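You operate a simulated robot arm through the tools that you are given. There is no shell and no other tool.

You run a simulated robot arm. Do the job below in one go: nothing can be reset, and whatever is moved stays where it is left.

JOB
Share out the cartons on the top of the long table. At the end: the carton marked "towel" from the top of the long table is on top of the green hammock box; the carton labelled "cord" from the top of the long table is on top of the pink hammock box; the orange block stands on top of the black magnet; the carton labelled "clips" from the top of the long table is on top of the blue hammock box; whatever was shut is shut again. Leave all else as you found it, and nothing knocked over.

Only the result counts: the job must be done as asked and must still hold three seconds after the hand-in. Knocking over, shifting, dropping, spilling or breaking anything else fails it. Flat cloth is picked up by pressing the open fingertips on it (5 to 10 N) and closing them slowly along it; thin cloth reads only 2 to 8 mm in the jaws.

ROBOT AND FRAMES
A 6-joint arm with a two-finger parallel gripper, fixed in place. Base frame: the origin is at the foot of the arm, x ahead of it, y to its left, z up; the work surface is at about z = 860. Readings come in mm, degrees, newtons and seconds.
With the tool pointing down near the work surface it reaches from about 260 to 680 mm from the base axis. Its first joint turns from -66.0 to 66.0 degrees. Payload 2.9 kg.
Tool frame: the origin (TCP) lies between the finger pads and is the grasp point; the fingertips stand 30 mm ahead of it; z points along the fingers, y is the line along which they close. The gripper opens to 110 mm. The fingers are 20 mm wide and 10 mm thick; the gripper's body (48 by 112 mm) begins 55 mm behind the TCP.
Orientation is told as [roll, pitch, yaw] about the base's x, y, z axes, in that order, counted from this pose: with the fingers straight down and closing along the base's y, the tool's x points along the base's -x, its y along +y and its z along -z.

CONTROLS
- The arm moves only by the tool send_rows. Its argument "commands" is a list of rows, each a list of 2 entries, a list of its own where there are three numbers: the shift along the tool's x, y, z in mm, then the turn, a rotation vector about the tool's x, y, z in degrees. In form: [[[x, y, z], [wx, wy, wz]], ...]. A call has 1 to 20 rows; each row shifts and turns the commanded pose from where the row before left it, along the tool's axes as they then stand. "claw" is the opening, from 0 (shut) to 1 (fully open), set as the call begins (left out, the last holds). Each row takes 0.2 s and may step no farther than 50 mm and 8.6 degrees from the row before; otherwise, or with a gripper value out of range, the whole call is refused. A pose out of reach is approached as far as the arm can. The call stops where the force on the tool passes 40 N (or 10 N more than at its start, if that is more) or the arm is blocked; 0.2 s more then pass. Each finger travels about 108 mm/s and halts on what it meets, pressing with about 25 N; the grip force reading is that of the motor and also rises with nothing between the fingers. The clock runs only during rows and for 0.2 s after the last one: add rows that do not move to give the fingers time. The reply holds the time, the measured pose of the TCP, the force on the tool along the base axes, the opening and the grip force, in the units named above and with some noise, with the torque about the TCP (base axes, N m) and any sound that the robot's microphone picked up.
- Cameras (640 x 400 px; columns grow to the right, rows downward): "scene" is fixed at [103, 452.9, 1382.1]; the picture's right is [-0.43, -0.90, 0.00], its down [-0.49, 0.23, -0.84] and it looks along [0.76, -0.36, -0.54] (base axes); focal length 258 px, centre (320, 200). "wrist" rides on the gripper at [72, 17, -103] in the tool frame; the picture's right is [-0.23, 0.97, 0.00], its down [-0.76, -0.18, -0.62] and it looks along [-0.61, -0.14, 0.78] (tool axes); focal length 222 px, centre (320, 200). There is no depth. A picture from a camera that has moved, and an enlarged one, comes with that camera's place and axes in the base frame and with its lens. The place of the scene camera against the robot may be out by one fixed shift of up to 12 mm in any direction.
- camera(camera): a new picture of that camera. No time passes.
- close_up(camera, box): a new picture of the part [left, top, right, bottom] of that camera's present view, enlarged. No time passes.
- hand_in(): hands the job in; it is judged then, once.

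Places have to be worked out from the pictures, the camera data and where the tool is seen. Open the gripper and draw the arm clear of the work before you hand the job in, unless the task says otherwise.

The tools are called as a command line: name --argument value ..., lists and objects as JSON in quotes. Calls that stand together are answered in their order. send_rows: Moves the arm, as the interface text tells. Its arguments: {"type":"object","properties":{"commands":{"type":"array","items":{"type":"array"}},"claw":{"type":"number"}},"required":["commands"]} The other tools are called the same way: camera (camera) takes a picture; close_up (camera, box) takes an enlarged picture of a part of a camera's view; hand_in () hands the job in.

At the start:

```text
t: 0.0
eef_pos: [445.4, 108.7, 1210.6]
tool_rot: [0.0, 0.0, -0.1]
ft_force: [0.6, 0.0, 1.2]
ft_torque: [-0.02, 0.02, 0.01]
finger_gap: 110.0
finger_force: 0.0
```

scene: 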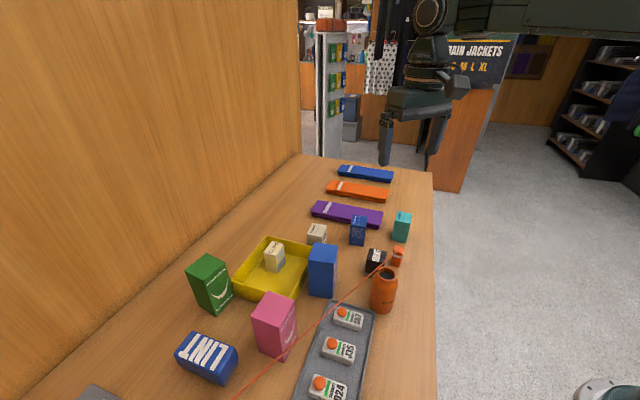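
wrist: 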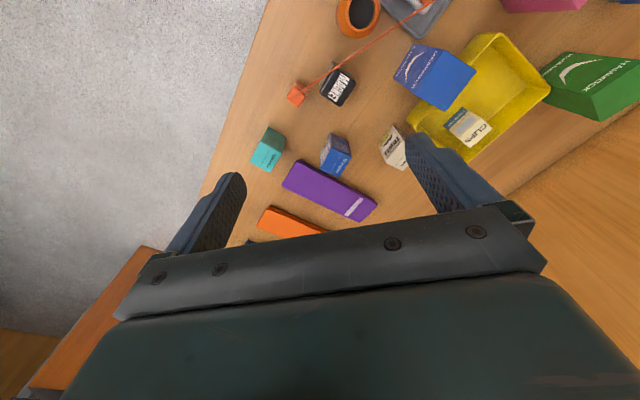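

The first pictures show a long table with hammock boxes (green, blue, pink), a yellow tray, small cartons and an orange block near a black magnet. I take enlarged views to read labels before moving.

close_up --camera "scene" --box '[300, 190, 440, 280]'

close_up --camera "scene" --box '[170, 220, 350, 330]'

close_up --camera "scene" --box '[170, 280, 440, 400]'

close_up --camera "wrist" --box '[230, 0, 640, 250]'

```text
4.44 times, centred on (370, 235) of scene
camera zoom: at [103.0, 452.9, 1382.1], right [-0.43, -0.9, 0.0], down [-0.49, 0.23, -0.84], along [0.76, -0.36, -0.54], focal length 1146 px, centre (98, 44)
```

zoom: 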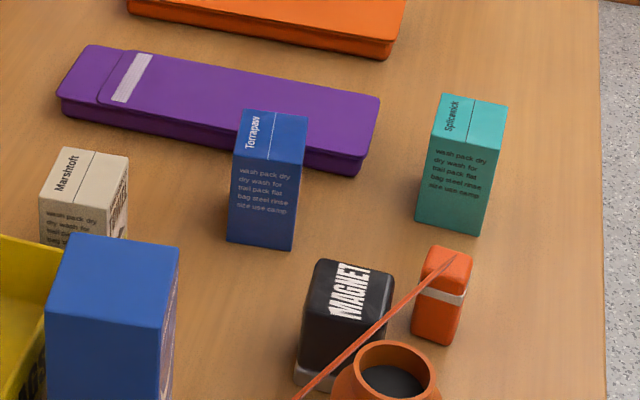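

```text
3.56 times, centred on (260, 275) of scene
camera zoom: at [103.0, 452.9, 1382.1], right [-0.43, -0.9, 0.0], down [-0.49, 0.23, -0.84], along [0.76, -0.36, -0.54], focal length 917 px, centre (533, -67)
```

zoom: 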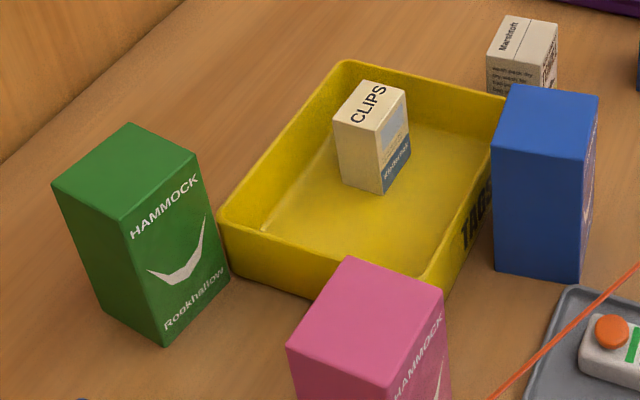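

```text
2.37 times, centred on (305, 340) of scene
camera zoom: at [103.0, 452.9, 1382.1], right [-0.43, -0.9, 0.0], down [-0.49, 0.23, -0.84], along [0.76, -0.36, -0.54], focal length 611 px, centre (356, -132)
```

zoom: 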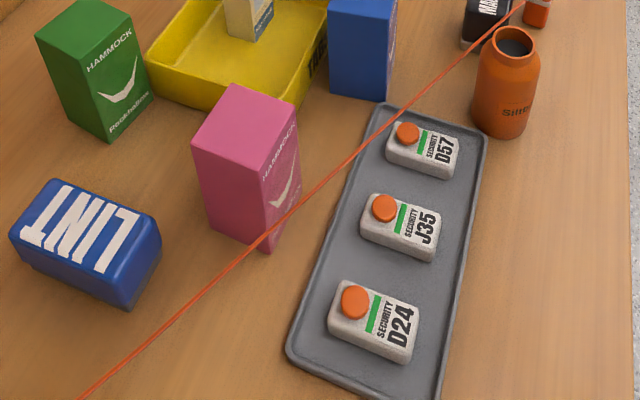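

```text
1.56 times, centred on (435, 125) of wrist
camera zoom: at [372.6, 125.8, 1314.4], right [0.23, 0.97, 0.0], down [0.76, -0.18, 0.62], along [0.61, -0.14, -0.78], focal length 347 px, centre (140, 317)
```

zoom: 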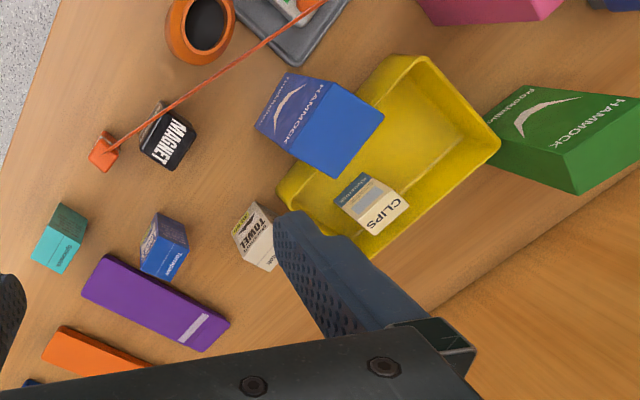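

The cream "towel" carton and "clips" are spotted; the "cord" label is not yet found (either the dark-blue or teal carton). I zoom in on those in the wrist view.

close_up --camera "wrist" --box '[240, 110, 360, 185]'

close_up --camera "wrist" --box '[370, 90, 500, 171]'

close_up --camera "wrist" --box '[270, 0, 450, 112]'

close_up --camera "scene" --box '[340, 230, 420, 320]'

```text
5.33 times, centred on (300, 148) of wrist
camera zoom: at [372.6, 125.8, 1314.4], right [0.23, 0.97, 0.0], down [0.76, -0.18, 0.62], along [0.61, -0.14, -0.78], focal length 1185 px, centre (427, 480)
```

zoom: 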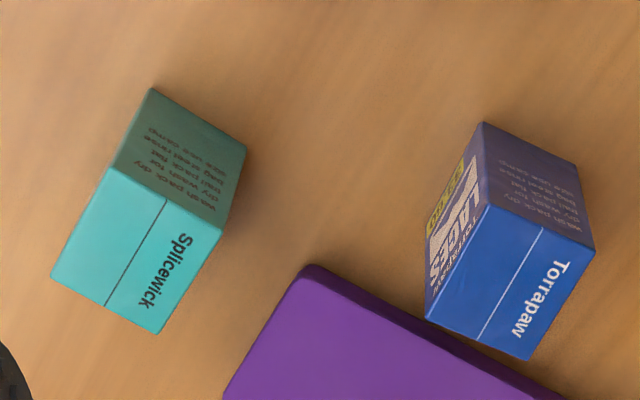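

```text
4.92 times, centred on (435, 130) of wrist
camera zoom: at [372.6, 125.8, 1314.4], right [0.23, 0.97, 0.0], down [0.76, -0.18, 0.62], along [0.61, -0.14, -0.78], focal length 1094 px, centre (-246, 542)
```

zoom: 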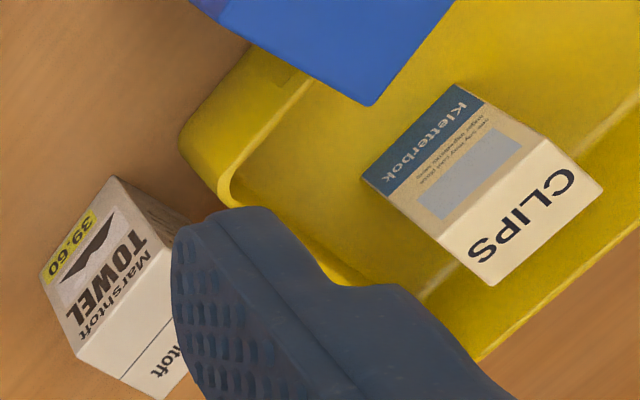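

```text
3.56 times, centred on (360, 56) of wrist
camera zoom: at [372.6, 125.8, 1314.4], right [0.23, 0.97, 0.0], down [0.76, -0.18, 0.62], along [0.61, -0.14, -0.78], focal length 790 px, centre (178, 712)
```

zoom: 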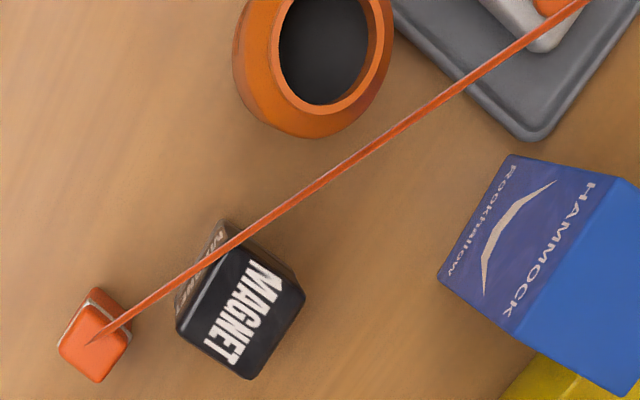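

```text
4.44 times, centred on (380, 275) of scene
camera zoom: at [103.0, 452.9, 1382.1], right [-0.43, -0.9, 0.0], down [-0.49, 0.23, -0.84], along [0.76, -0.36, -0.54], focal length 1146 px, centre (53, -133)
```

zoom: 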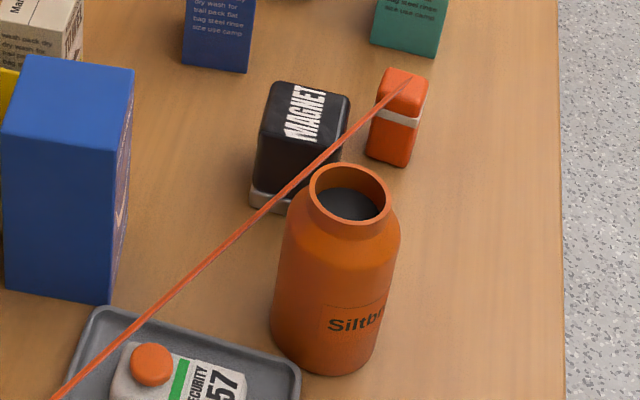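

Terrapaw is "laces", so the teal Splicewick carton is likely "cord", but I want to see its label. A tether runs from the orange block toward the near left; I turn the wrist camera high above everything to look along it.

send_rows --commands '[[[0, 0, 0], [0, 0, -8.5]], [[0, 0, 0], [0, 0, -8.5]], [[0, 0, 0], [0, 0, -8.5]], [[0, 0, 0], [0, 0, -8.5]], [[0, 0, 0], [0, 0, -8.5]], [[0, 0, 0], [0, 0, -8.5]], [[0, 0, 0], [0, 0, -8.5]]]'

camera --camera "wrist"

camera --camera "scene"

```text
t: 1.6
eef_pos: [445.6, 108.7, 1211.1]
tool_rot: [0.0, 0.0, 59.6]
ft_force: [-0.1, -0.8, 0.2]
ft_torque: [0.0, 0.01, 0.01]
finger_gap: 110.1
finger_force: 0.0
```

```text
taken
camera wrist: at [393.8, 54.5, 1314.1], right [-0.73, 0.69, 0.0], down [0.54, 0.57, 0.62], along [0.43, 0.45, -0.78], focal length 222 px, centre (320, 200)
```

wrist: 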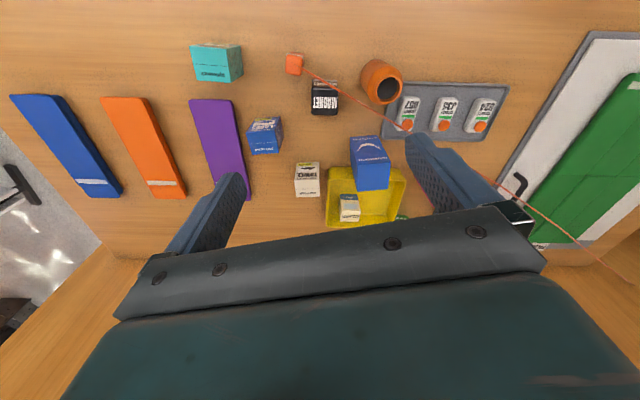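

```text
taken
```

scene: 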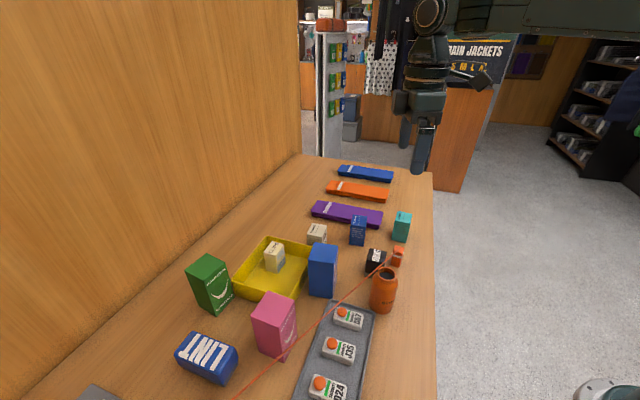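

There's a large green panel in a grey frame with a black handle at the left end of the table, and the tether runs toward it. I shift the arm to the left at the same height for a better view.

send_rows --commands '[[[-20, 45, 0], [0, 0, 0]], [[-20, 45, 0], [0, 0, 0]], [[-20, 45, 0], [0, 0, 0]], [[-20, 45, 0], [0, 0, 0]], [[-20, 45, 0], [0, 0, 0]]]'

camera --camera "wrist"

```text
t: 2.8
eef_pos: [303.7, 308.9, 1207.4]
tool_rot: [0.0, 0.0, 59.4]
ft_force: [0.0, -0.1, -0.4]
ft_torque: [-0.04, -0.01, -0.02]
finger_gap: 110.1
finger_force: 0.0
```

```text
taken
camera wrist: at [251.8, 255.5, 1312.0], right [-0.72, 0.69, 0.0], down [0.54, 0.57, 0.62], along [0.43, 0.45, -0.78], focal length 222 px, centre (320, 200)
```

wrist: 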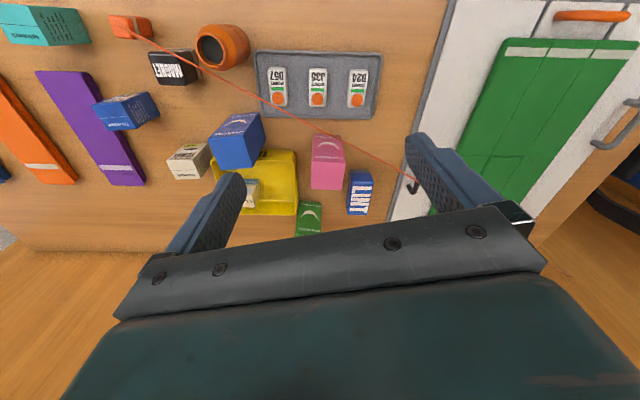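

I enlarge the right side of this view to see the framed case and the tether's end.

close_up --camera "wrist" --box '[380, 0, 640, 240]'

close_up --camera "wrist" --box '[160, 100, 420, 240]'

close_up --camera "wrist" --box '[0, 0, 260, 160]'

```text
1.67 times, centred on (510, 120) of wrist
camera zoom: at [251.8, 255.5, 1312.0], right [-0.72, 0.69, 0.0], down [0.54, 0.57, 0.62], along [0.43, 0.45, -0.78], focal length 370 px, centre (3, 333)
```

zoom: 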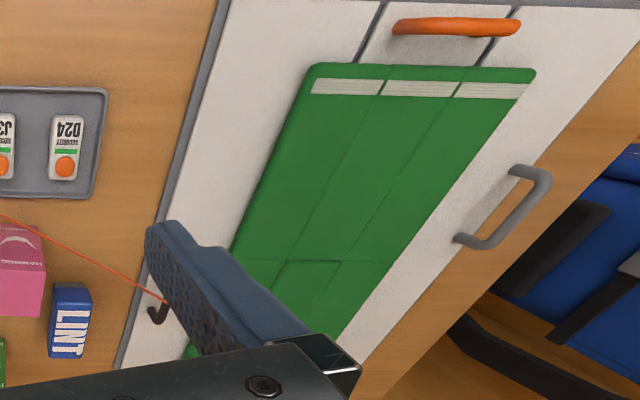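

```text
2.46 times, centred on (290, 170) of wrist
camera zoom: at [251.8, 255.5, 1312.0], right [-0.72, 0.69, 0.0], down [0.54, 0.57, 0.62], along [0.43, 0.45, -0.78], focal length 547 px, centre (394, 274)
```

zoom: 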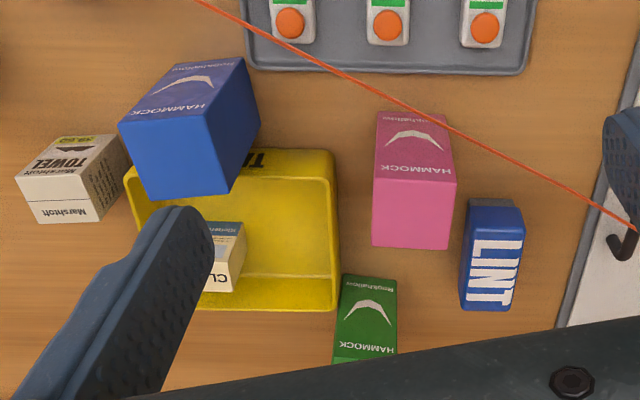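

```text
2.46 times, centred on (130, 80) of wrist
camera zoom: at [251.8, 255.5, 1312.0], right [-0.72, 0.69, 0.0], down [0.54, 0.57, 0.62], along [0.43, 0.45, -0.78], focal length 547 px, centre (788, 495)
```

zoom: 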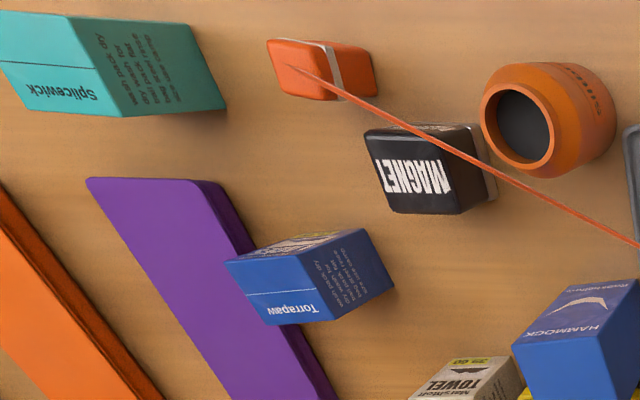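

The tether ends at a small black hook near the white case; nothing there must be opened. Now I swing the camera to the table's right side to read the hidden face of the teal Splicewick carton (around x 540, y -25).

send_rows --commands '[[[26.8, -40.9, 0], [0, 0, 0]], [[26.8, -40.9, 0], [0, 0, 0]], [[26.8, -40.9, 0], [0, 0, 0]], [[26.8, -40.9, 0], [0, 0, 0]], [[26.8, -40.9, 0], [0, 0, 0]], [[26.8, -40.9, 0], [0, 0, 0]], [[26.8, -40.9, 0], [0, 0, 0]], [[26.8, -40.9, 0], [0, 0, 0]], [[26.8, -40.9, 0], [0, 0, 0]], [[26.8, -40.9, 0], [0, 0, 0]], [[0, 0, 0], [0, 0, -8.5]], [[0, 0, 0], [0, 0, -8.5]], [[0, 0, 0], [0, 0, -8.5]], [[0, 0, 40], [0, 0, 0]], [[0, 0, 40], [0, 0, 0]], [[0, 0, 40], [0, 0, 0]]]'

camera --camera "wrist"

```text
t: 6.2
eef_pos: [517.6, -128.7, 1090.6]
tool_rot: [-0.1, -0.1, 85.0]
ft_force: [0.8, 0.1, -0.7]
ft_torque: [-0.03, 0.02, -0.01]
finger_gap: 110.1
finger_force: 0.1
```

```text
taken
camera wrist: at [493.5, -198.5, 1194.7], right [-0.95, 0.31, 0.0], down [0.24, 0.74, 0.62], along [0.19, 0.59, -0.78], focal length 222 px, centre (320, 200)
```

wrist: 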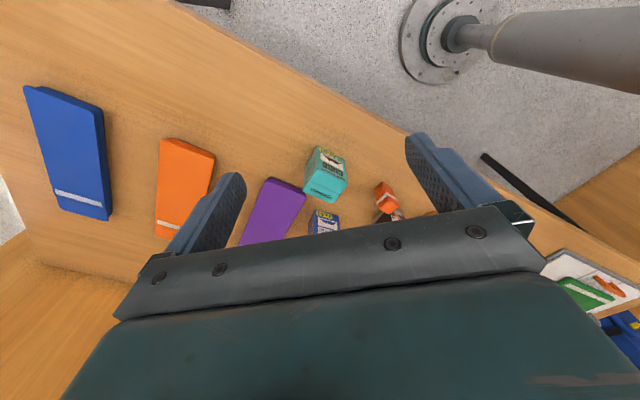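

The teal carton's front is in view now; I enlarge it to read the label and to measure it.

close_up --camera "wrist" --box '[290, 130, 360, 210]'

close_up --camera "wrist" --box '[230, 130, 450, 250]'

```text
5.00 times, centred on (325, 170) of wrist
camera zoom: at [493.5, -198.5, 1194.7], right [-0.95, 0.31, 0.0], down [0.24, 0.74, 0.62], along [0.19, 0.59, -0.78], focal length 1111 px, centre (295, 350)
```

zoom: 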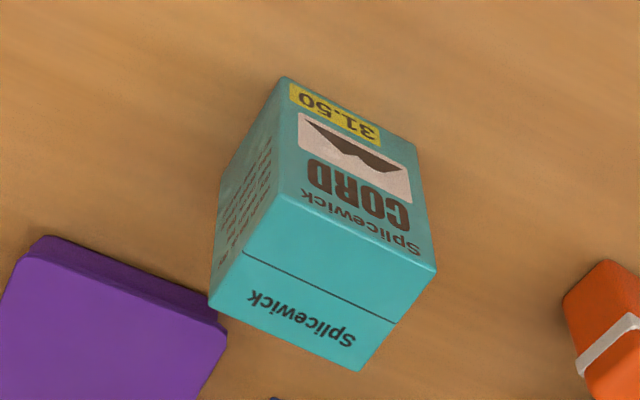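

```text
2.91 times, centred on (340, 190) of wrist
camera zoom: at [493.5, -198.5, 1194.7], right [-0.95, 0.31, 0.0], down [0.24, 0.74, 0.62], along [0.19, 0.59, -0.78], focal length 646 px, centre (262, 229)
```

zoom: 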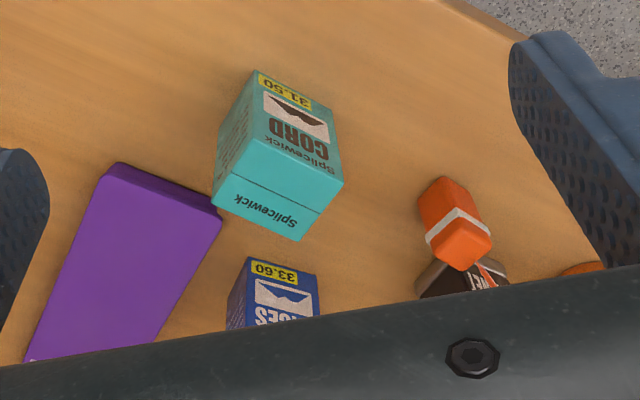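

The teal carton reads "CORD"; I place it at about (545, -19), top at z≈931, faces at about 42°/132°. I turn the tool to yaw 42° and move above it, then check alignment.

send_rows --commands '[[[0, 0, 0], [0, 0, 8.6]], [[0, 0, 0], [0, 0, 8.6]], [[0, 0, 0], [0, 0, 8.6]], [[0, 0, 0], [0, 0, 8.6]], [[0, 0, 0], [0, 0, 8.6]], [[-31.3, 21.5, 0], [0, 0, 0]], [[-31.3, 21.5, 0], [0, 0, 0]], [[-31.3, 21.5, 0], [0, 0, 0]], [[0, 0, 0], [0, 0, 0]]]' --claw 1

camera --camera "wrist"

close_up --camera "wrist" --box '[260, 50, 380, 170]'

```text
t: 8.2
eef_pos: [545.0, -19.9, 1091.4]
tool_rot: [0.0, 0.0, 41.9]
ft_force: [0.4, -0.2, -0.1]
ft_torque: [0.05, 0.02, 0.02]
finger_gap: 110.0
finger_force: 0.1
```

```text
taken
camera wrist: at [479.4, -54.6, 1194.3], right [-0.48, 0.88, 0.0], down [0.69, 0.38, 0.62], along [0.55, 0.3, -0.78], focal length 222 px, centre (320, 200)
```

wrist: 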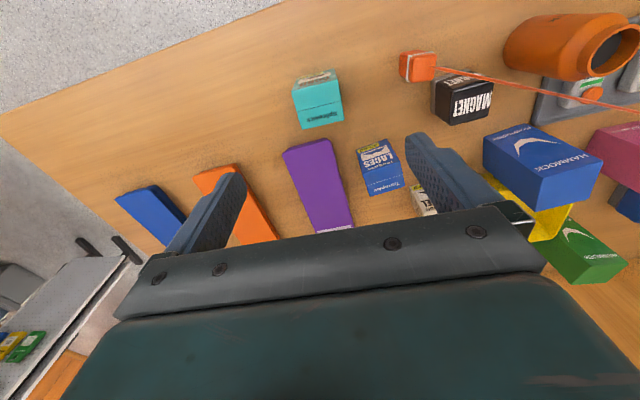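

```text
3.33 times, centred on (320, 110) of wrist
camera zoom: at [479.4, -54.6, 1194.3], right [-0.48, 0.88, 0.0], down [0.69, 0.38, 0.62], along [0.55, 0.3, -0.78], focal length 740 px, centre (320, 500)
```

zoom: 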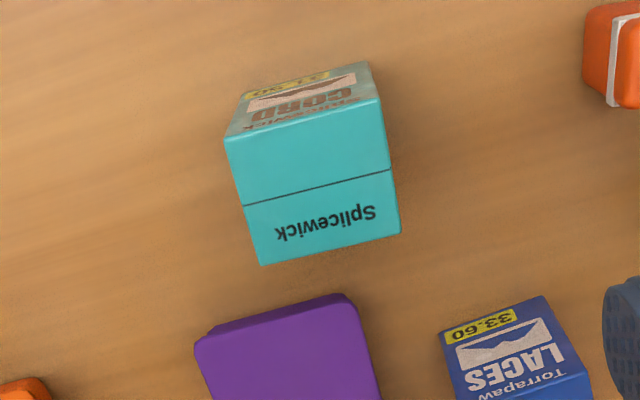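

The carton sits squarely under the tool (about 43 × 51 mm, centred within 1–2 mm). I descend to z≈902 with the fingers open.

send_rows --commands '[[[0, -1.2, 47], [0, 0, 0]], [[0, 0, 47], [0, 0, 0]], [[0, 0, 47], [0, 0, 0]], [[0, 0, 47], [0, 0, 0]], [[0, 0, 0], [0, 0, 0]]]'

camera --camera "wrist"

close_up --camera "scene" --box '[320, 130, 460, 290]'

```text
t: 9.4
eef_pos: [545.6, -19.3, 905.2]
tool_rot: [0.0, 0.1, 42.0]
ft_force: [-0.7, -0.1, 0.0]
ft_torque: [0.04, 0.01, 0.04]
finger_gap: 110.0
finger_force: 0.1
```

```text
taken
camera wrist: at [480.4, -54.0, 1008.7], right [-0.48, 0.88, 0.0], down [0.68, 0.38, 0.62], along [0.55, 0.3, -0.78], focal length 222 px, centre (320, 200)
```

wrist: 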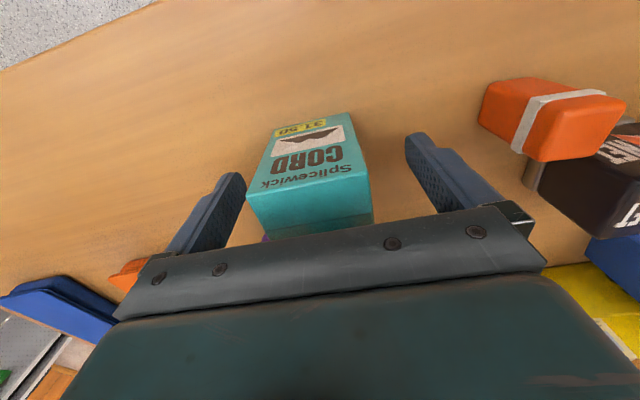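

```text
2.50 times, centred on (390, 210) of scene
camera zoom: at [103.0, 452.9, 1382.1], right [-0.43, -0.9, 0.0], down [-0.49, 0.23, -0.84], along [0.76, -0.36, -0.54], focal length 644 px, centre (145, 175)
```

zoom: 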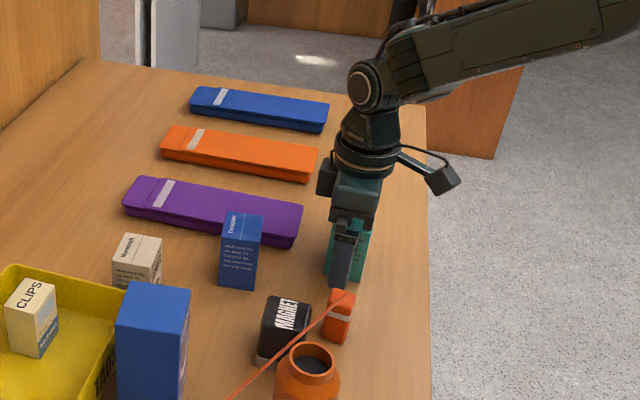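

Fingers straddle the carton cleanly with no contact. I close the gripper on it and wait for it to settle.

send_rows --commands '[[[0, 0, 0], [0, 0, 0]], [[0, 0, 0], [0, 0, 0]], [[0, 0, 0], [0, 0, 0]], [[0, 0, 0], [0, 0, 0]]]' --claw 0.3

```text
t: 10.4
eef_pos: [546.1, -18.4, 905.5]
tool_rot: [0.0, 0.1, 42.0]
ft_force: [-0.4, 0.1, -0.1]
ft_torque: [0.0, -0.01, -0.01]
finger_gap: 51.7
finger_force: 24.8
```

Gripped at 51.7 mm with 25 N. I lift straight up and check the hold.

send_rows --commands '[[[0, 0, -20], [0, 0, 0]], [[0, 0, -40], [0, 0, 0]], [[0, 0, -45], [0, 0, 0]], [[0, 0, -45], [0, 0, 0]], [[0, 0, -45], [0, 0, 0]], [[0, 0, 0], [0, 0, 0]]]'

camera --camera "wrist"

```text
t: 11.8
eef_pos: [546.1, -23.0, 1099.4]
tool_rot: [0.0, 0.0, 42.0]
ft_force: [1.1, -0.1, -1.6]
ft_torque: [-0.03, -0.03, -0.01]
finger_gap: 51.9
finger_force: 24.4
```

```text
taken
camera wrist: at [480.3, -58.2, 1203.4], right [-0.48, 0.88, 0.0], down [0.69, 0.38, 0.62], along [0.55, 0.3, -0.78], focal length 222 px, centre (320, 200)
```

wrist: 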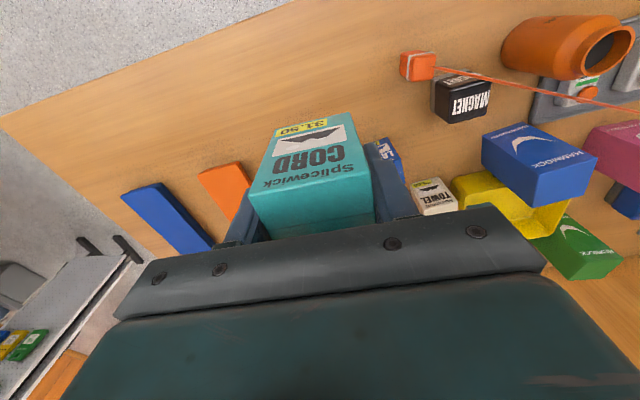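

The cord carton is held firmly. I carry it high toward the pink box (estimated top centre (391, 420), top z≈973) and look before lowering.

send_rows --commands '[[[0, 0, -40], [0, 0, 0]], [[-16.2, 39.2, -6.2], [0, 0, 0]], [[-16.2, 39.2, -6.2], [0, 0, 0]], [[-16.2, 39.2, -6.2], [0, 0, 0]], [[-16.2, 39.2, -6.2], [0, 0, 0]], [[-16.2, 39.2, -6.2], [0, 0, 0]], [[-16.2, 39.2, -6.2], [0, 0, 0]], [[-16.2, 39.2, -6.2], [0, 0, 0]], [[-16.2, 39.2, -6.2], [0, 0, 0]], [[-16.2, 39.2, -6.2], [0, 0, 0]], [[-16.2, 39.2, -6.2], [0, 0, 0]], [[-16.2, 39.2, 0], [0, 0, 0]], [[0, 0, 0], [0, 0, 0]]]'

camera --camera "wrist"

close_up --camera "wrist" --box '[240, 20, 400, 120]'

camera --camera "scene"

```text
t: 14.6
eef_pos: [389.6, 421.9, 1200.0]
tool_rot: [0.0, 0.0, 42.0]
ft_force: [-0.8, -0.5, -0.9]
ft_torque: [0.02, 0.01, 0.02]
finger_gap: 51.9
finger_force: 25.1
```

```text
taken
camera wrist: at [324.1, 385.8, 1304.3], right [-0.48, 0.88, 0.0], down [0.69, 0.38, 0.62], along [0.55, 0.3, -0.78], focal length 222 px, centre (320, 200)
```

wrist: 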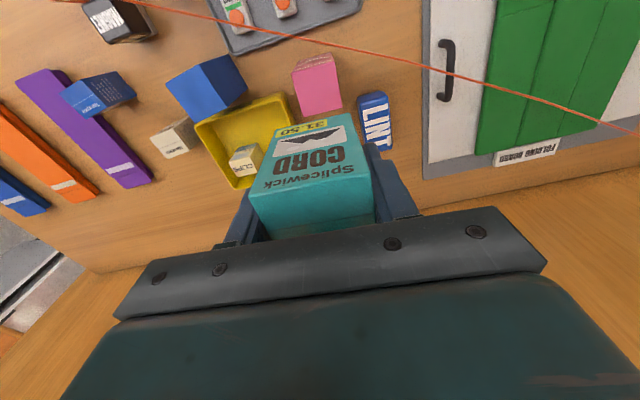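

```text
4.00 times, centred on (320, 70) of wrist
camera zoom: at [324.1, 385.8, 1304.3], right [-0.48, 0.88, 0.0], down [0.69, 0.38, 0.62], along [0.55, 0.3, -0.78], focal length 888 px, centre (320, 720)
```

zoom: 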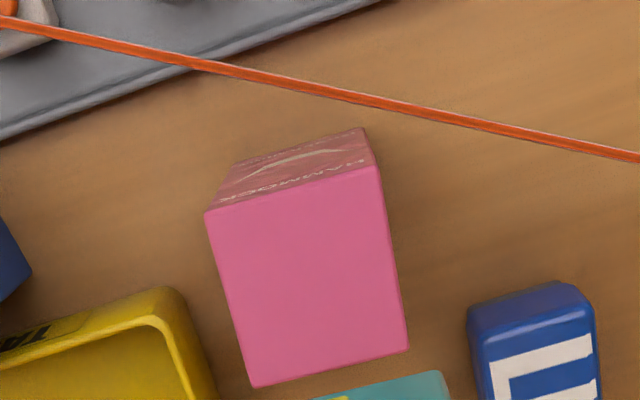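

```text
taken
```

scene: 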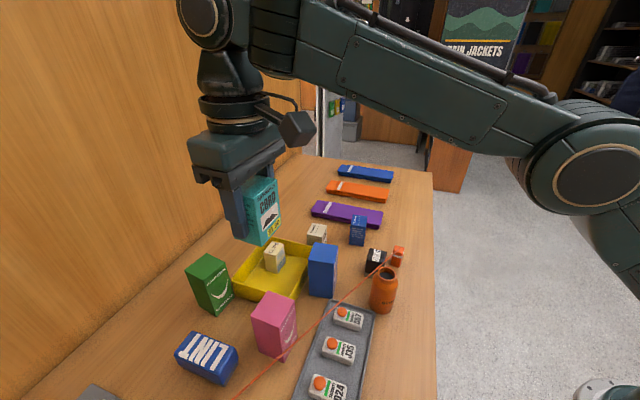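

Pink's top face is measured at offset (+1.9, −2.7) mm in the tool frame, aligned in yaw. I shift by that and lower to about 8 mm above its top.

send_rows --commands '[[[1.9, -2.7, 20], [0, 0, 0]], [[0, 0, 45], [0, 0, 0]], [[0, 0, 45], [0, 0, 0]], [[0, 0, 35], [0, 0, 0]], [[0, 0, 20], [0, 0, 0]], [[0, 0, 8], [0, 0, 0]], [[0, 0, 0], [0, 0, 0]]]'

close_up --camera "scene" --box '[200, 220, 340, 380]'

camera --camera "wrist"

```text
t: 16.2
eef_pos: [392.6, 416.4, 1027.0]
tool_rot: [-0.2, 0.0, 42.1]
ft_force: [0.3, -0.5, -1.0]
ft_torque: [0.01, 0.0, -0.01]
finger_gap: 51.9
finger_force: 24.7
```

```text
2.50 times, centred on (270, 300) of scene
camera zoom: at [103.1, 452.9, 1382.1], right [-0.43, -0.9, 0.0], down [-0.49, 0.23, -0.84], along [0.76, -0.36, -0.54], focal length 644 px, centre (445, -50)
```

zoom: 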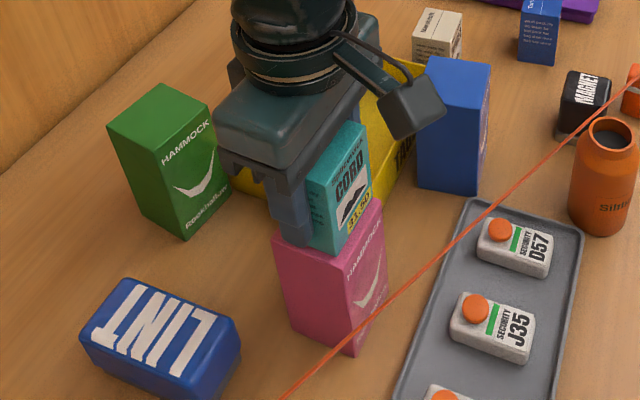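

```text
taken
camera wrist: at [326.0, 381.4, 1130.2], right [-0.48, 0.88, 0.0], down [0.68, 0.38, 0.62], along [0.55, 0.3, -0.78], focal length 222 px, centre (320, 200)
```

wrist: 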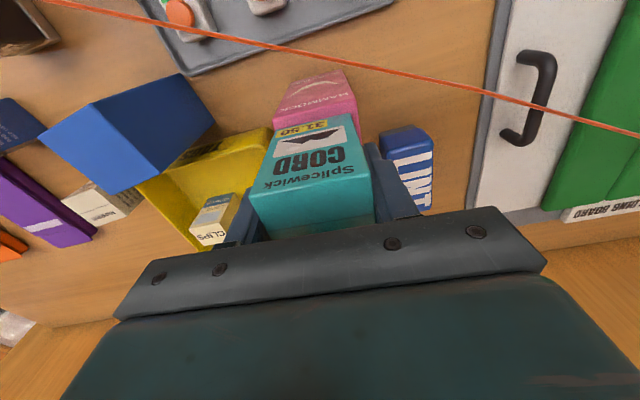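

The carton hangs just above the pink top, well centred. I lower in small steps and watch the vertical force for contact.

send_rows --commands '[[[0, 0, 2], [0, 0, 0]], [[0, 0, 2], [0, 0, 0]], [[0, 0, 0], [0, 0, 0]]]'

send_rows --commands '[[[0, 0, 2], [0, 0, 0]], [[0, 0, 0], [0, 0, 0]]]'

send_rows --commands '[[[0, 0, 2], [0, 0, 0]], [[0, 0, 0], [0, 0, 0]]]'

```text
t: 17.0
eef_pos: [390.8, 416.9, 1025.2]
tool_rot: [0.0, -0.3, 42.0]
ft_force: [-2.6, -4.9, 18.6]
ft_torque: [-0.5, 0.35, 0.0]
finger_gap: 51.7
finger_force: 25.1
```

```text
t: 17.6
eef_pos: [392.0, 417.5, 1022.5]
tool_rot: [0.0, -0.4, 42.0]
ft_force: [2.8, -0.6, 28.1]
ft_torque: [-0.04, -0.2, 0.0]
finger_gap: 51.7
finger_force: 25.2
```

```text
t: 18.2
eef_pos: [391.7, 416.7, 1022.1]
tool_rot: [-0.1, -0.4, 42.0]
ft_force: [2.3, 0.5, 28.7]
ft_torque: [-0.02, -0.05, -0.01]
finger_gap: 51.8
finger_force: 25.1
```

Contact came at about z≈1024; force is now 29 N, so the carton is seated and slightly pressed. I back off a few mm to relieve the pressure.

send_rows --commands '[[[0, 0, -2], [0, 0, 0]], [[0, 0, 0], [0, 0, 0]]]'

```text
t: 18.8
eef_pos: [391.5, 415.8, 1022.1]
tool_rot: [0.0, -0.1, 41.9]
ft_force: [4.4, 3.6, 19.3]
ft_torque: [0.38, -0.47, 0.0]
finger_gap: 51.7
finger_force: 24.8
```

send_rows --commands '[[[0, 0, -2], [0, 0, 0]], [[0, 0, 0], [0, 0, 0]]]'

close_up --camera "scene" --box '[240, 220, 340, 370]'

```text
t: 19.4
eef_pos: [390.4, 415.4, 1021.7]
tool_rot: [0.0, 0.0, 42.1]
ft_force: [4.1, 2.3, 9.5]
ft_torque: [0.29, -0.33, -0.02]
finger_gap: 52.0
finger_force: 25.4
```

```text
2.67 times, centred on (290, 295) of scene
camera zoom: at [103.0, 452.8, 1382.2], right [-0.43, -0.9, 0.0], down [-0.49, 0.23, -0.84], along [0.76, -0.36, -0.54], focal length 688 px, centre (400, -53)
```

zoom: 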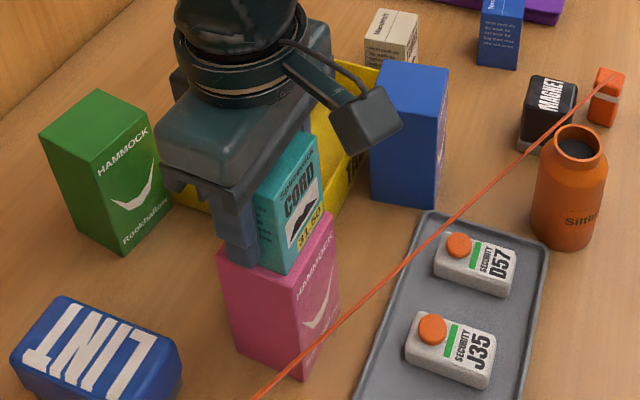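

Force is down to about 9 N and the carton sits flat on the pink box. One more mm of relief, then I open the fingers.

send_rows --commands '[[[0, 0, -1.2], [0, 0, 0]], [[0, 0, 0], [0, 0, 0]]]'

send_rows --commands '[[[0, 0, 0], [0, 0, 0]], [[0, 0, 0], [0, 0, 0]], [[0, 0, 0], [0, 0, 0]], [[0, 0, 0], [0, 0, 0]]]' --claw 0.8

close_up --camera "scene" --box '[240, 220, 340, 370]'

```text
t: 20.0
eef_pos: [390.4, 415.9, 1023.5]
tool_rot: [0.0, 0.2, 42.0]
ft_force: [0.9, 0.2, -1.3]
ft_torque: [-0.02, 0.01, 0.02]
finger_gap: 51.9
finger_force: 24.8
```

```text
t: 21.0
eef_pos: [391.1, 417.4, 1024.7]
tool_rot: [-0.1, 0.0, 42.0]
ft_force: [0.4, 0.1, -0.2]
ft_torque: [0.03, -0.02, -0.03]
finger_gap: 88.2
finger_force: 0.1
```

```text
2.67 times, centred on (290, 295) of scene
camera zoom: at [103.0, 452.9, 1382.1], right [-0.43, -0.9, 0.0], down [-0.49, 0.23, -0.84], along [0.76, -0.36, -0.54], focal length 688 px, centre (400, -53)
```

zoom: 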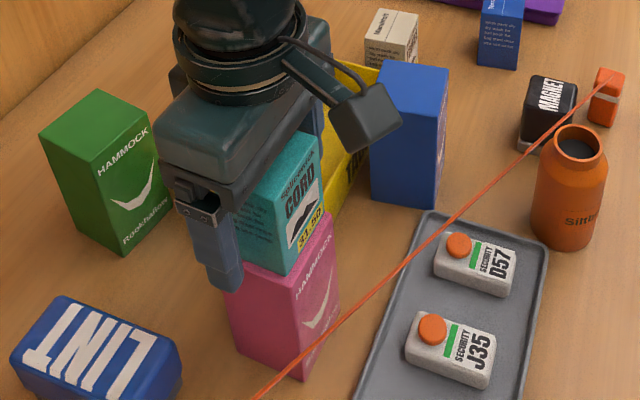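

The cord carton stands on the pink box undisturbed. I rise straight up and then look at the area ahead (green box, clips).

send_rows --commands '[[[0, 0, -20], [0, 0, 0]], [[0, 0, -40], [0, 0, 0]], [[0, 0, -45], [0, 0, 0]], [[0, 0, -45], [0, 0, 0]], [[0, 0, -30], [0, 0, 0]], [[0, 0, 0], [0, 0, 0]]]'

camera --camera "wrist"

close_up --camera "wrist" --box '[200, 60, 440, 210]'

```text
t: 22.4
eef_pos: [391.4, 418.3, 1204.9]
tool_rot: [0.1, 0.0, 42.0]
ft_force: [-0.4, -1.1, 1.0]
ft_torque: [-0.01, -0.01, -0.04]
finger_gap: 88.4
finger_force: 0.1
```

```text
taken
camera wrist: at [325.7, 382.9, 1308.0], right [-0.48, 0.88, 0.0], down [0.69, 0.38, 0.62], along [0.55, 0.3, -0.78], focal length 222 px, centre (320, 200)
```

wrist: 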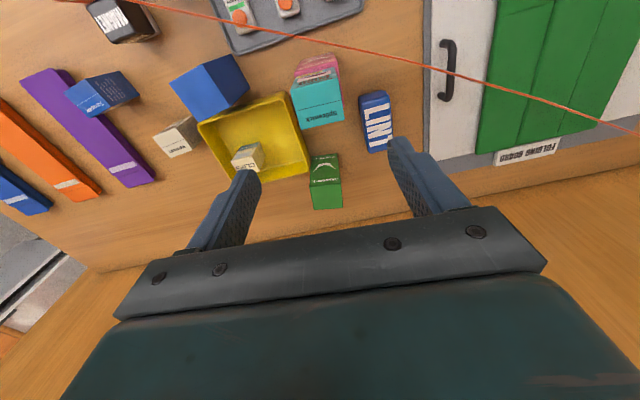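

```text
2.67 times, centred on (320, 135) of wrist
camera zoom: at [325.7, 382.9, 1308.0], right [-0.48, 0.88, 0.0], down [0.69, 0.38, 0.62], along [0.55, 0.3, -0.78], focal length 592 px, centre (320, 373)
```

zoom: 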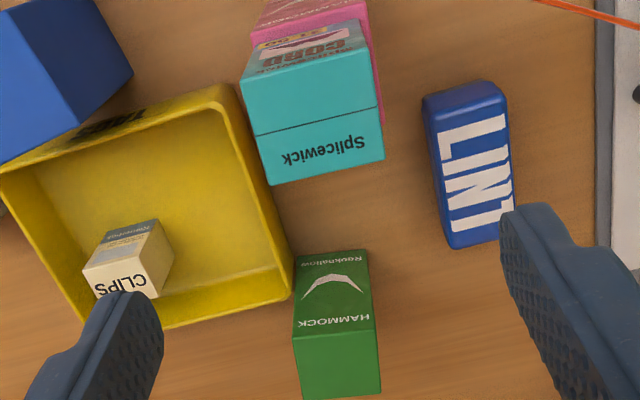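

Green's top centre comes out at about (546, 516), 751 mm from the base axis — beyond the quoted reach near the table, so I test unloaded how far the arm goes at this height.

send_rows --commands '[[[-45.5, -7.5, 0], [0, 0, 0]], [[-45.5, -7.5, 0], [0, 0, 0]], [[-45.5, -7.5, 0], [0, 0, 0]], [[-45.5, -7.5, 0], [0, 0, 0]], [[0, 0, 0], [0, 0, 0]]]'

camera --camera "scene"

```text
t: 23.6
eef_pos: [422.1, 426.8, 1184.5]
tool_rot: [0.0, 0.0, 41.9]
ft_force: [0.6, 0.1, 0.0]
ft_torque: [0.0, 0.0, -0.01]
finger_gap: 88.0
finger_force: 0.0
out of reach, approached as far as the arm can: row 1, 2, 3, 4
```

```text
taken
```

scene: 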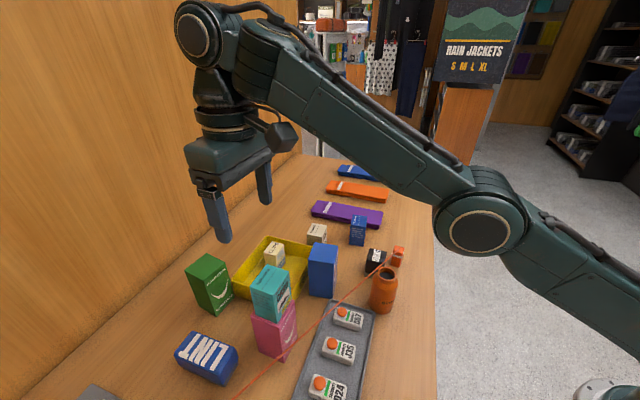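

At this height the straight-down tool stops near r≈600 mm; the arm reaches further lower down and with the tool tilted outward. I retrace the commanded move to see where the commanded pose stands.

send_rows --commands '[[[45.5, 7.5, 0], [0, 0, 0]], [[45.5, 7.5, 0], [0, 0, 0]], [[45.5, 7.5, 0], [0, 0, 0]], [[45.5, 7.5, 0], [0, 0, 0]], [[0, 0, 0], [0, 0, 0]]]'

```text
t: 24.8
eef_pos: [261.7, 326.7, 1183.3]
tool_rot: [0.0, 0.0, 41.9]
ft_force: [0.2, 0.4, -0.2]
ft_torque: [-0.01, -0.02, -0.02]
finger_gap: 88.2
finger_force: 0.0
```

The commanded pose had followed the reached pose, so I go by readings now. Next I tilt the tool 30° outward (fingers leaning away from the base) and test how far that carries the TCP toward the green box, staying high.

send_rows --commands '[[[0, 0, 0], [0, -7.5, 0]], [[0, 0, 0], [0, -7.5, 0]], [[0, 0, 0], [0, -7.5, 0]], [[0, 0, 0], [0, -7.5, 0]], [[-35.9, -7.1, 20.7], [0, 0, 0]], [[-35.9, -7.1, 20.7], [0, 0, 0]], [[-35.9, -7.1, 20.7], [0, 0, 0]], [[-35.9, -7.1, 20.7], [0, 0, 0]], [[-35.9, -7.1, 20.7], [0, 0, 0]], [[0, 0, 0], [0, 0, 0]]]'

camera --camera "scene"

camera --camera "wrist"

```text
t: 27.0
eef_pos: [445.6, 441.0, 1183.6]
tool_rot: [0.0, -30.0, 42.0]
ft_force: [-0.3, -0.3, 0.3]
ft_torque: [-0.04, 0.02, 0.01]
finger_gap: 87.9
finger_force: 0.1
```

```text
taken
```

scene: 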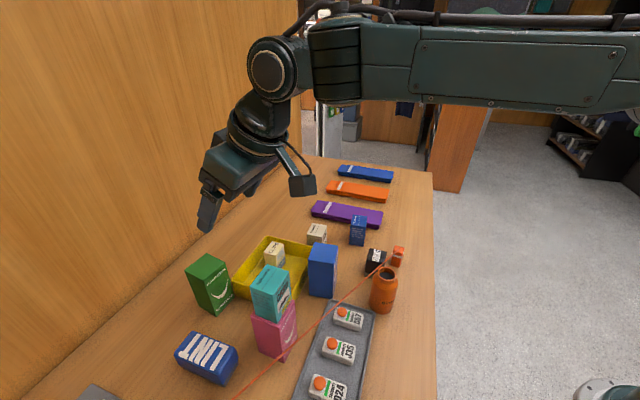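

```text
taken
camera wrist: at [347.6, 377.7, 1238.0], right [-0.51, 0.86, 0.11], down [0.38, 0.1, 0.92], along [0.78, 0.51, -0.37], focal length 222 px, centre (320, 200)
```

wrist: 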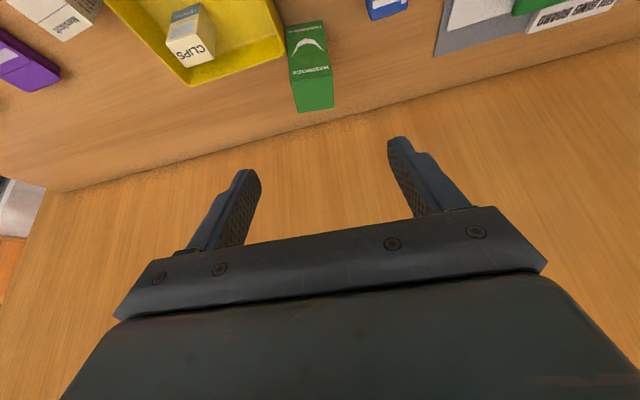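

The tilt works. I continue toward the green box's top centre and down to about z≈1045 (fingertips well above its top) to check reach there.

send_rows --commands '[[[-34.6, -4, 20], [0, 0, 0]], [[-34.6, -4, 20], [0, 0, 0]], [[7.55, -0.9, 35.5], [0, 0, 0]], [[7.55, -0.9, 35.5], [0, 0, 0]], [[7.55, -0.9, 35.5], [0, 0, 0]], [[7.55, -0.9, 35.5], [0, 0, 0]], [[0, 0, 0], [0, 0, 0]]]'

camera --camera "scene"

camera --camera "wrist"

```text
t: 28.6
eef_pos: [542.8, 513.7, 1044.3]
tool_rot: [0.0, -30.1, 41.9]
ft_force: [0.8, 0.3, 0.0]
ft_torque: [-0.03, 0.01, 0.0]
finger_gap: 87.9
finger_force: 0.1
```

```text
taken
```

scene: 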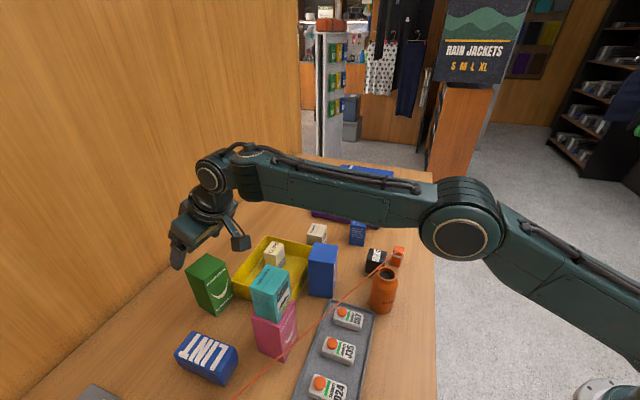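

```text
taken
camera wrist: at [445.9, 450.3, 1099.1], right [-0.51, 0.86, 0.11], down [0.38, 0.1, 0.92], along [0.78, 0.51, -0.37], focal length 222 px, centre (320, 200)
```

wrist: 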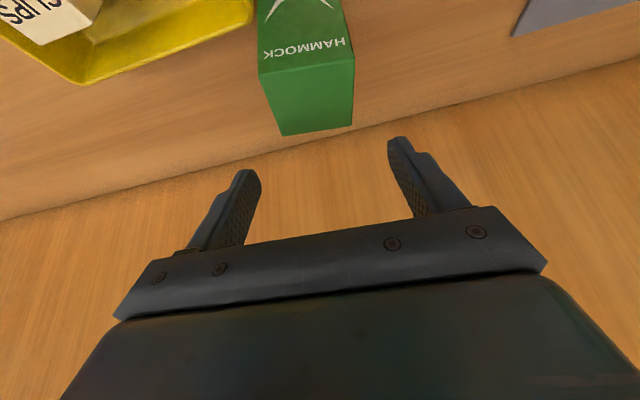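

With 30° tilt the arm reaches the green box's top (centre ≈ (545, 517)). Now I rise the same way and travel over to the towel carton near (605, 230), keeping the tilt and turning to about yaw 48°.

send_rows --commands '[[[-7.55, 0.9, -35.5], [0, 0, 0]], [[-7.55, 0.9, -35.5], [0, 0, 0]], [[-7.55, 0.9, -35.5], [0, 0, 0]], [[-7.55, 0.9, -35.5], [0, 0, 0]], [[14.5, -36.6, -3], [0, 0, 0]], [[14.5, -36.6, -3], [0, 0, 0]], [[14.5, -36.6, -3], [0, 0, 0]], [[14.5, -36.6, -3], [0, 0, 0]], [[14.5, -36.6, -3], [0, 0, 0]], [[14.5, -36.6, -3], [0, 0, 0]], [[14.5, -36.6, -3], [0, 0, 0]], [[0, 0, 0], [-3, 0, -5.2]], [[0, 0, 0], [0, 0, 0]]]' --claw 1

camera --camera "wrist"

camera --camera "scene"

```text
t: 31.4
eef_pos: [604.7, 230.9, 1151.3]
tool_rot: [0.0, -29.9, 48.1]
ft_force: [-0.8, -0.6, 0.0]
ft_torque: [0.01, -0.01, 0.02]
finger_gap: 109.9
finger_force: 0.1
```

```text
taken
camera wrist: at [516.3, 157.1, 1205.0], right [-0.59, 0.8, 0.11], down [0.36, 0.14, 0.92], along [0.72, 0.59, -0.37], focal length 222 px, centre (320, 200)
```

wrist: 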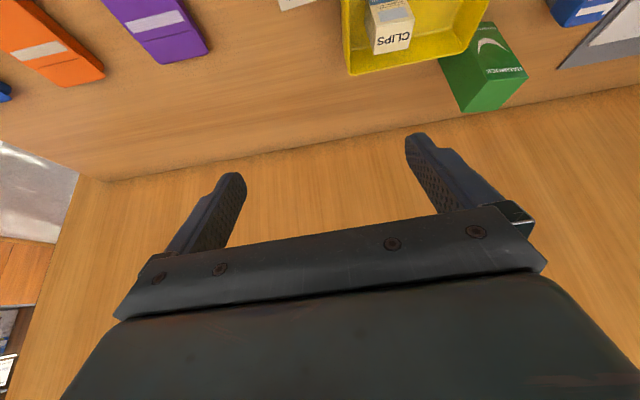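

```text
taken
```

scene: 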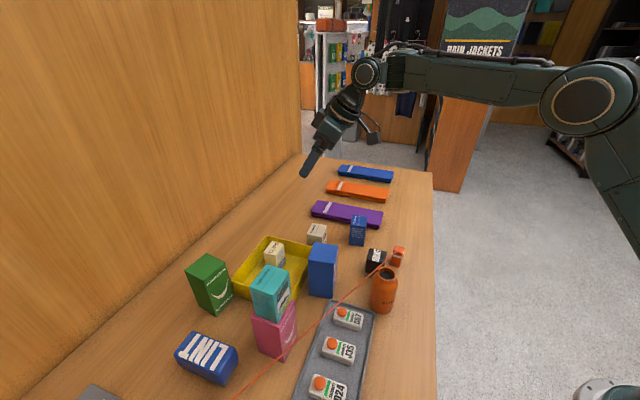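

The towel carton is just off the top edge of this view, so I back the tool up 120 mm horizontally to see it fully.

send_rows --commands '[[[34.6, 0, -20], [0, 0, 0]], [[34.6, 0, -20], [0, 0, 0]], [[34.6, 0, -20], [0, 0, 0]], [[0, 0, 0], [0, 0, 0]]]'

camera --camera "wrist"

close_up --camera "wrist" --box '[240, 0, 400, 100]'

```text
t: 32.4
eef_pos: [529.3, 139.9, 1153.6]
tool_rot: [0.0, -30.0, 47.9]
ft_force: [-0.7, 0.0, -0.1]
ft_torque: [0.0, 0.0, 0.0]
finger_gap: 110.1
finger_force: 0.0
```

```text
taken
camera wrist: at [437.6, 65.5, 1205.7], right [-0.59, 0.8, 0.11], down [0.36, 0.14, 0.92], along [0.72, 0.59, -0.37], focal length 222 px, centre (320, 200)
```

wrist: 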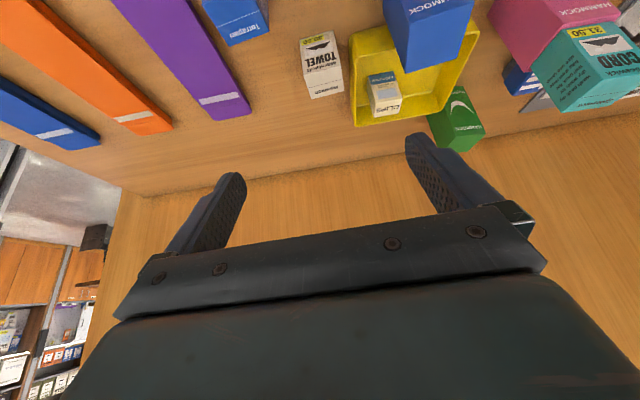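

```text
4.00 times, centred on (320, 50) of wrist
camera zoom: at [437.6, 65.5, 1205.7], right [-0.59, 0.8, 0.11], down [0.36, 0.14, 0.92], along [0.72, 0.59, -0.37], focal length 888 px, centre (320, 800)
```

zoom: 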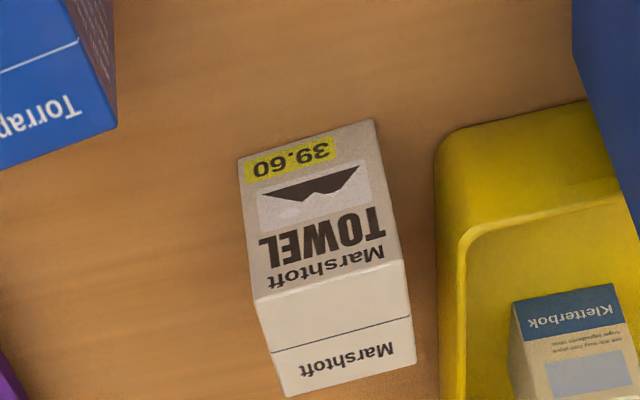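

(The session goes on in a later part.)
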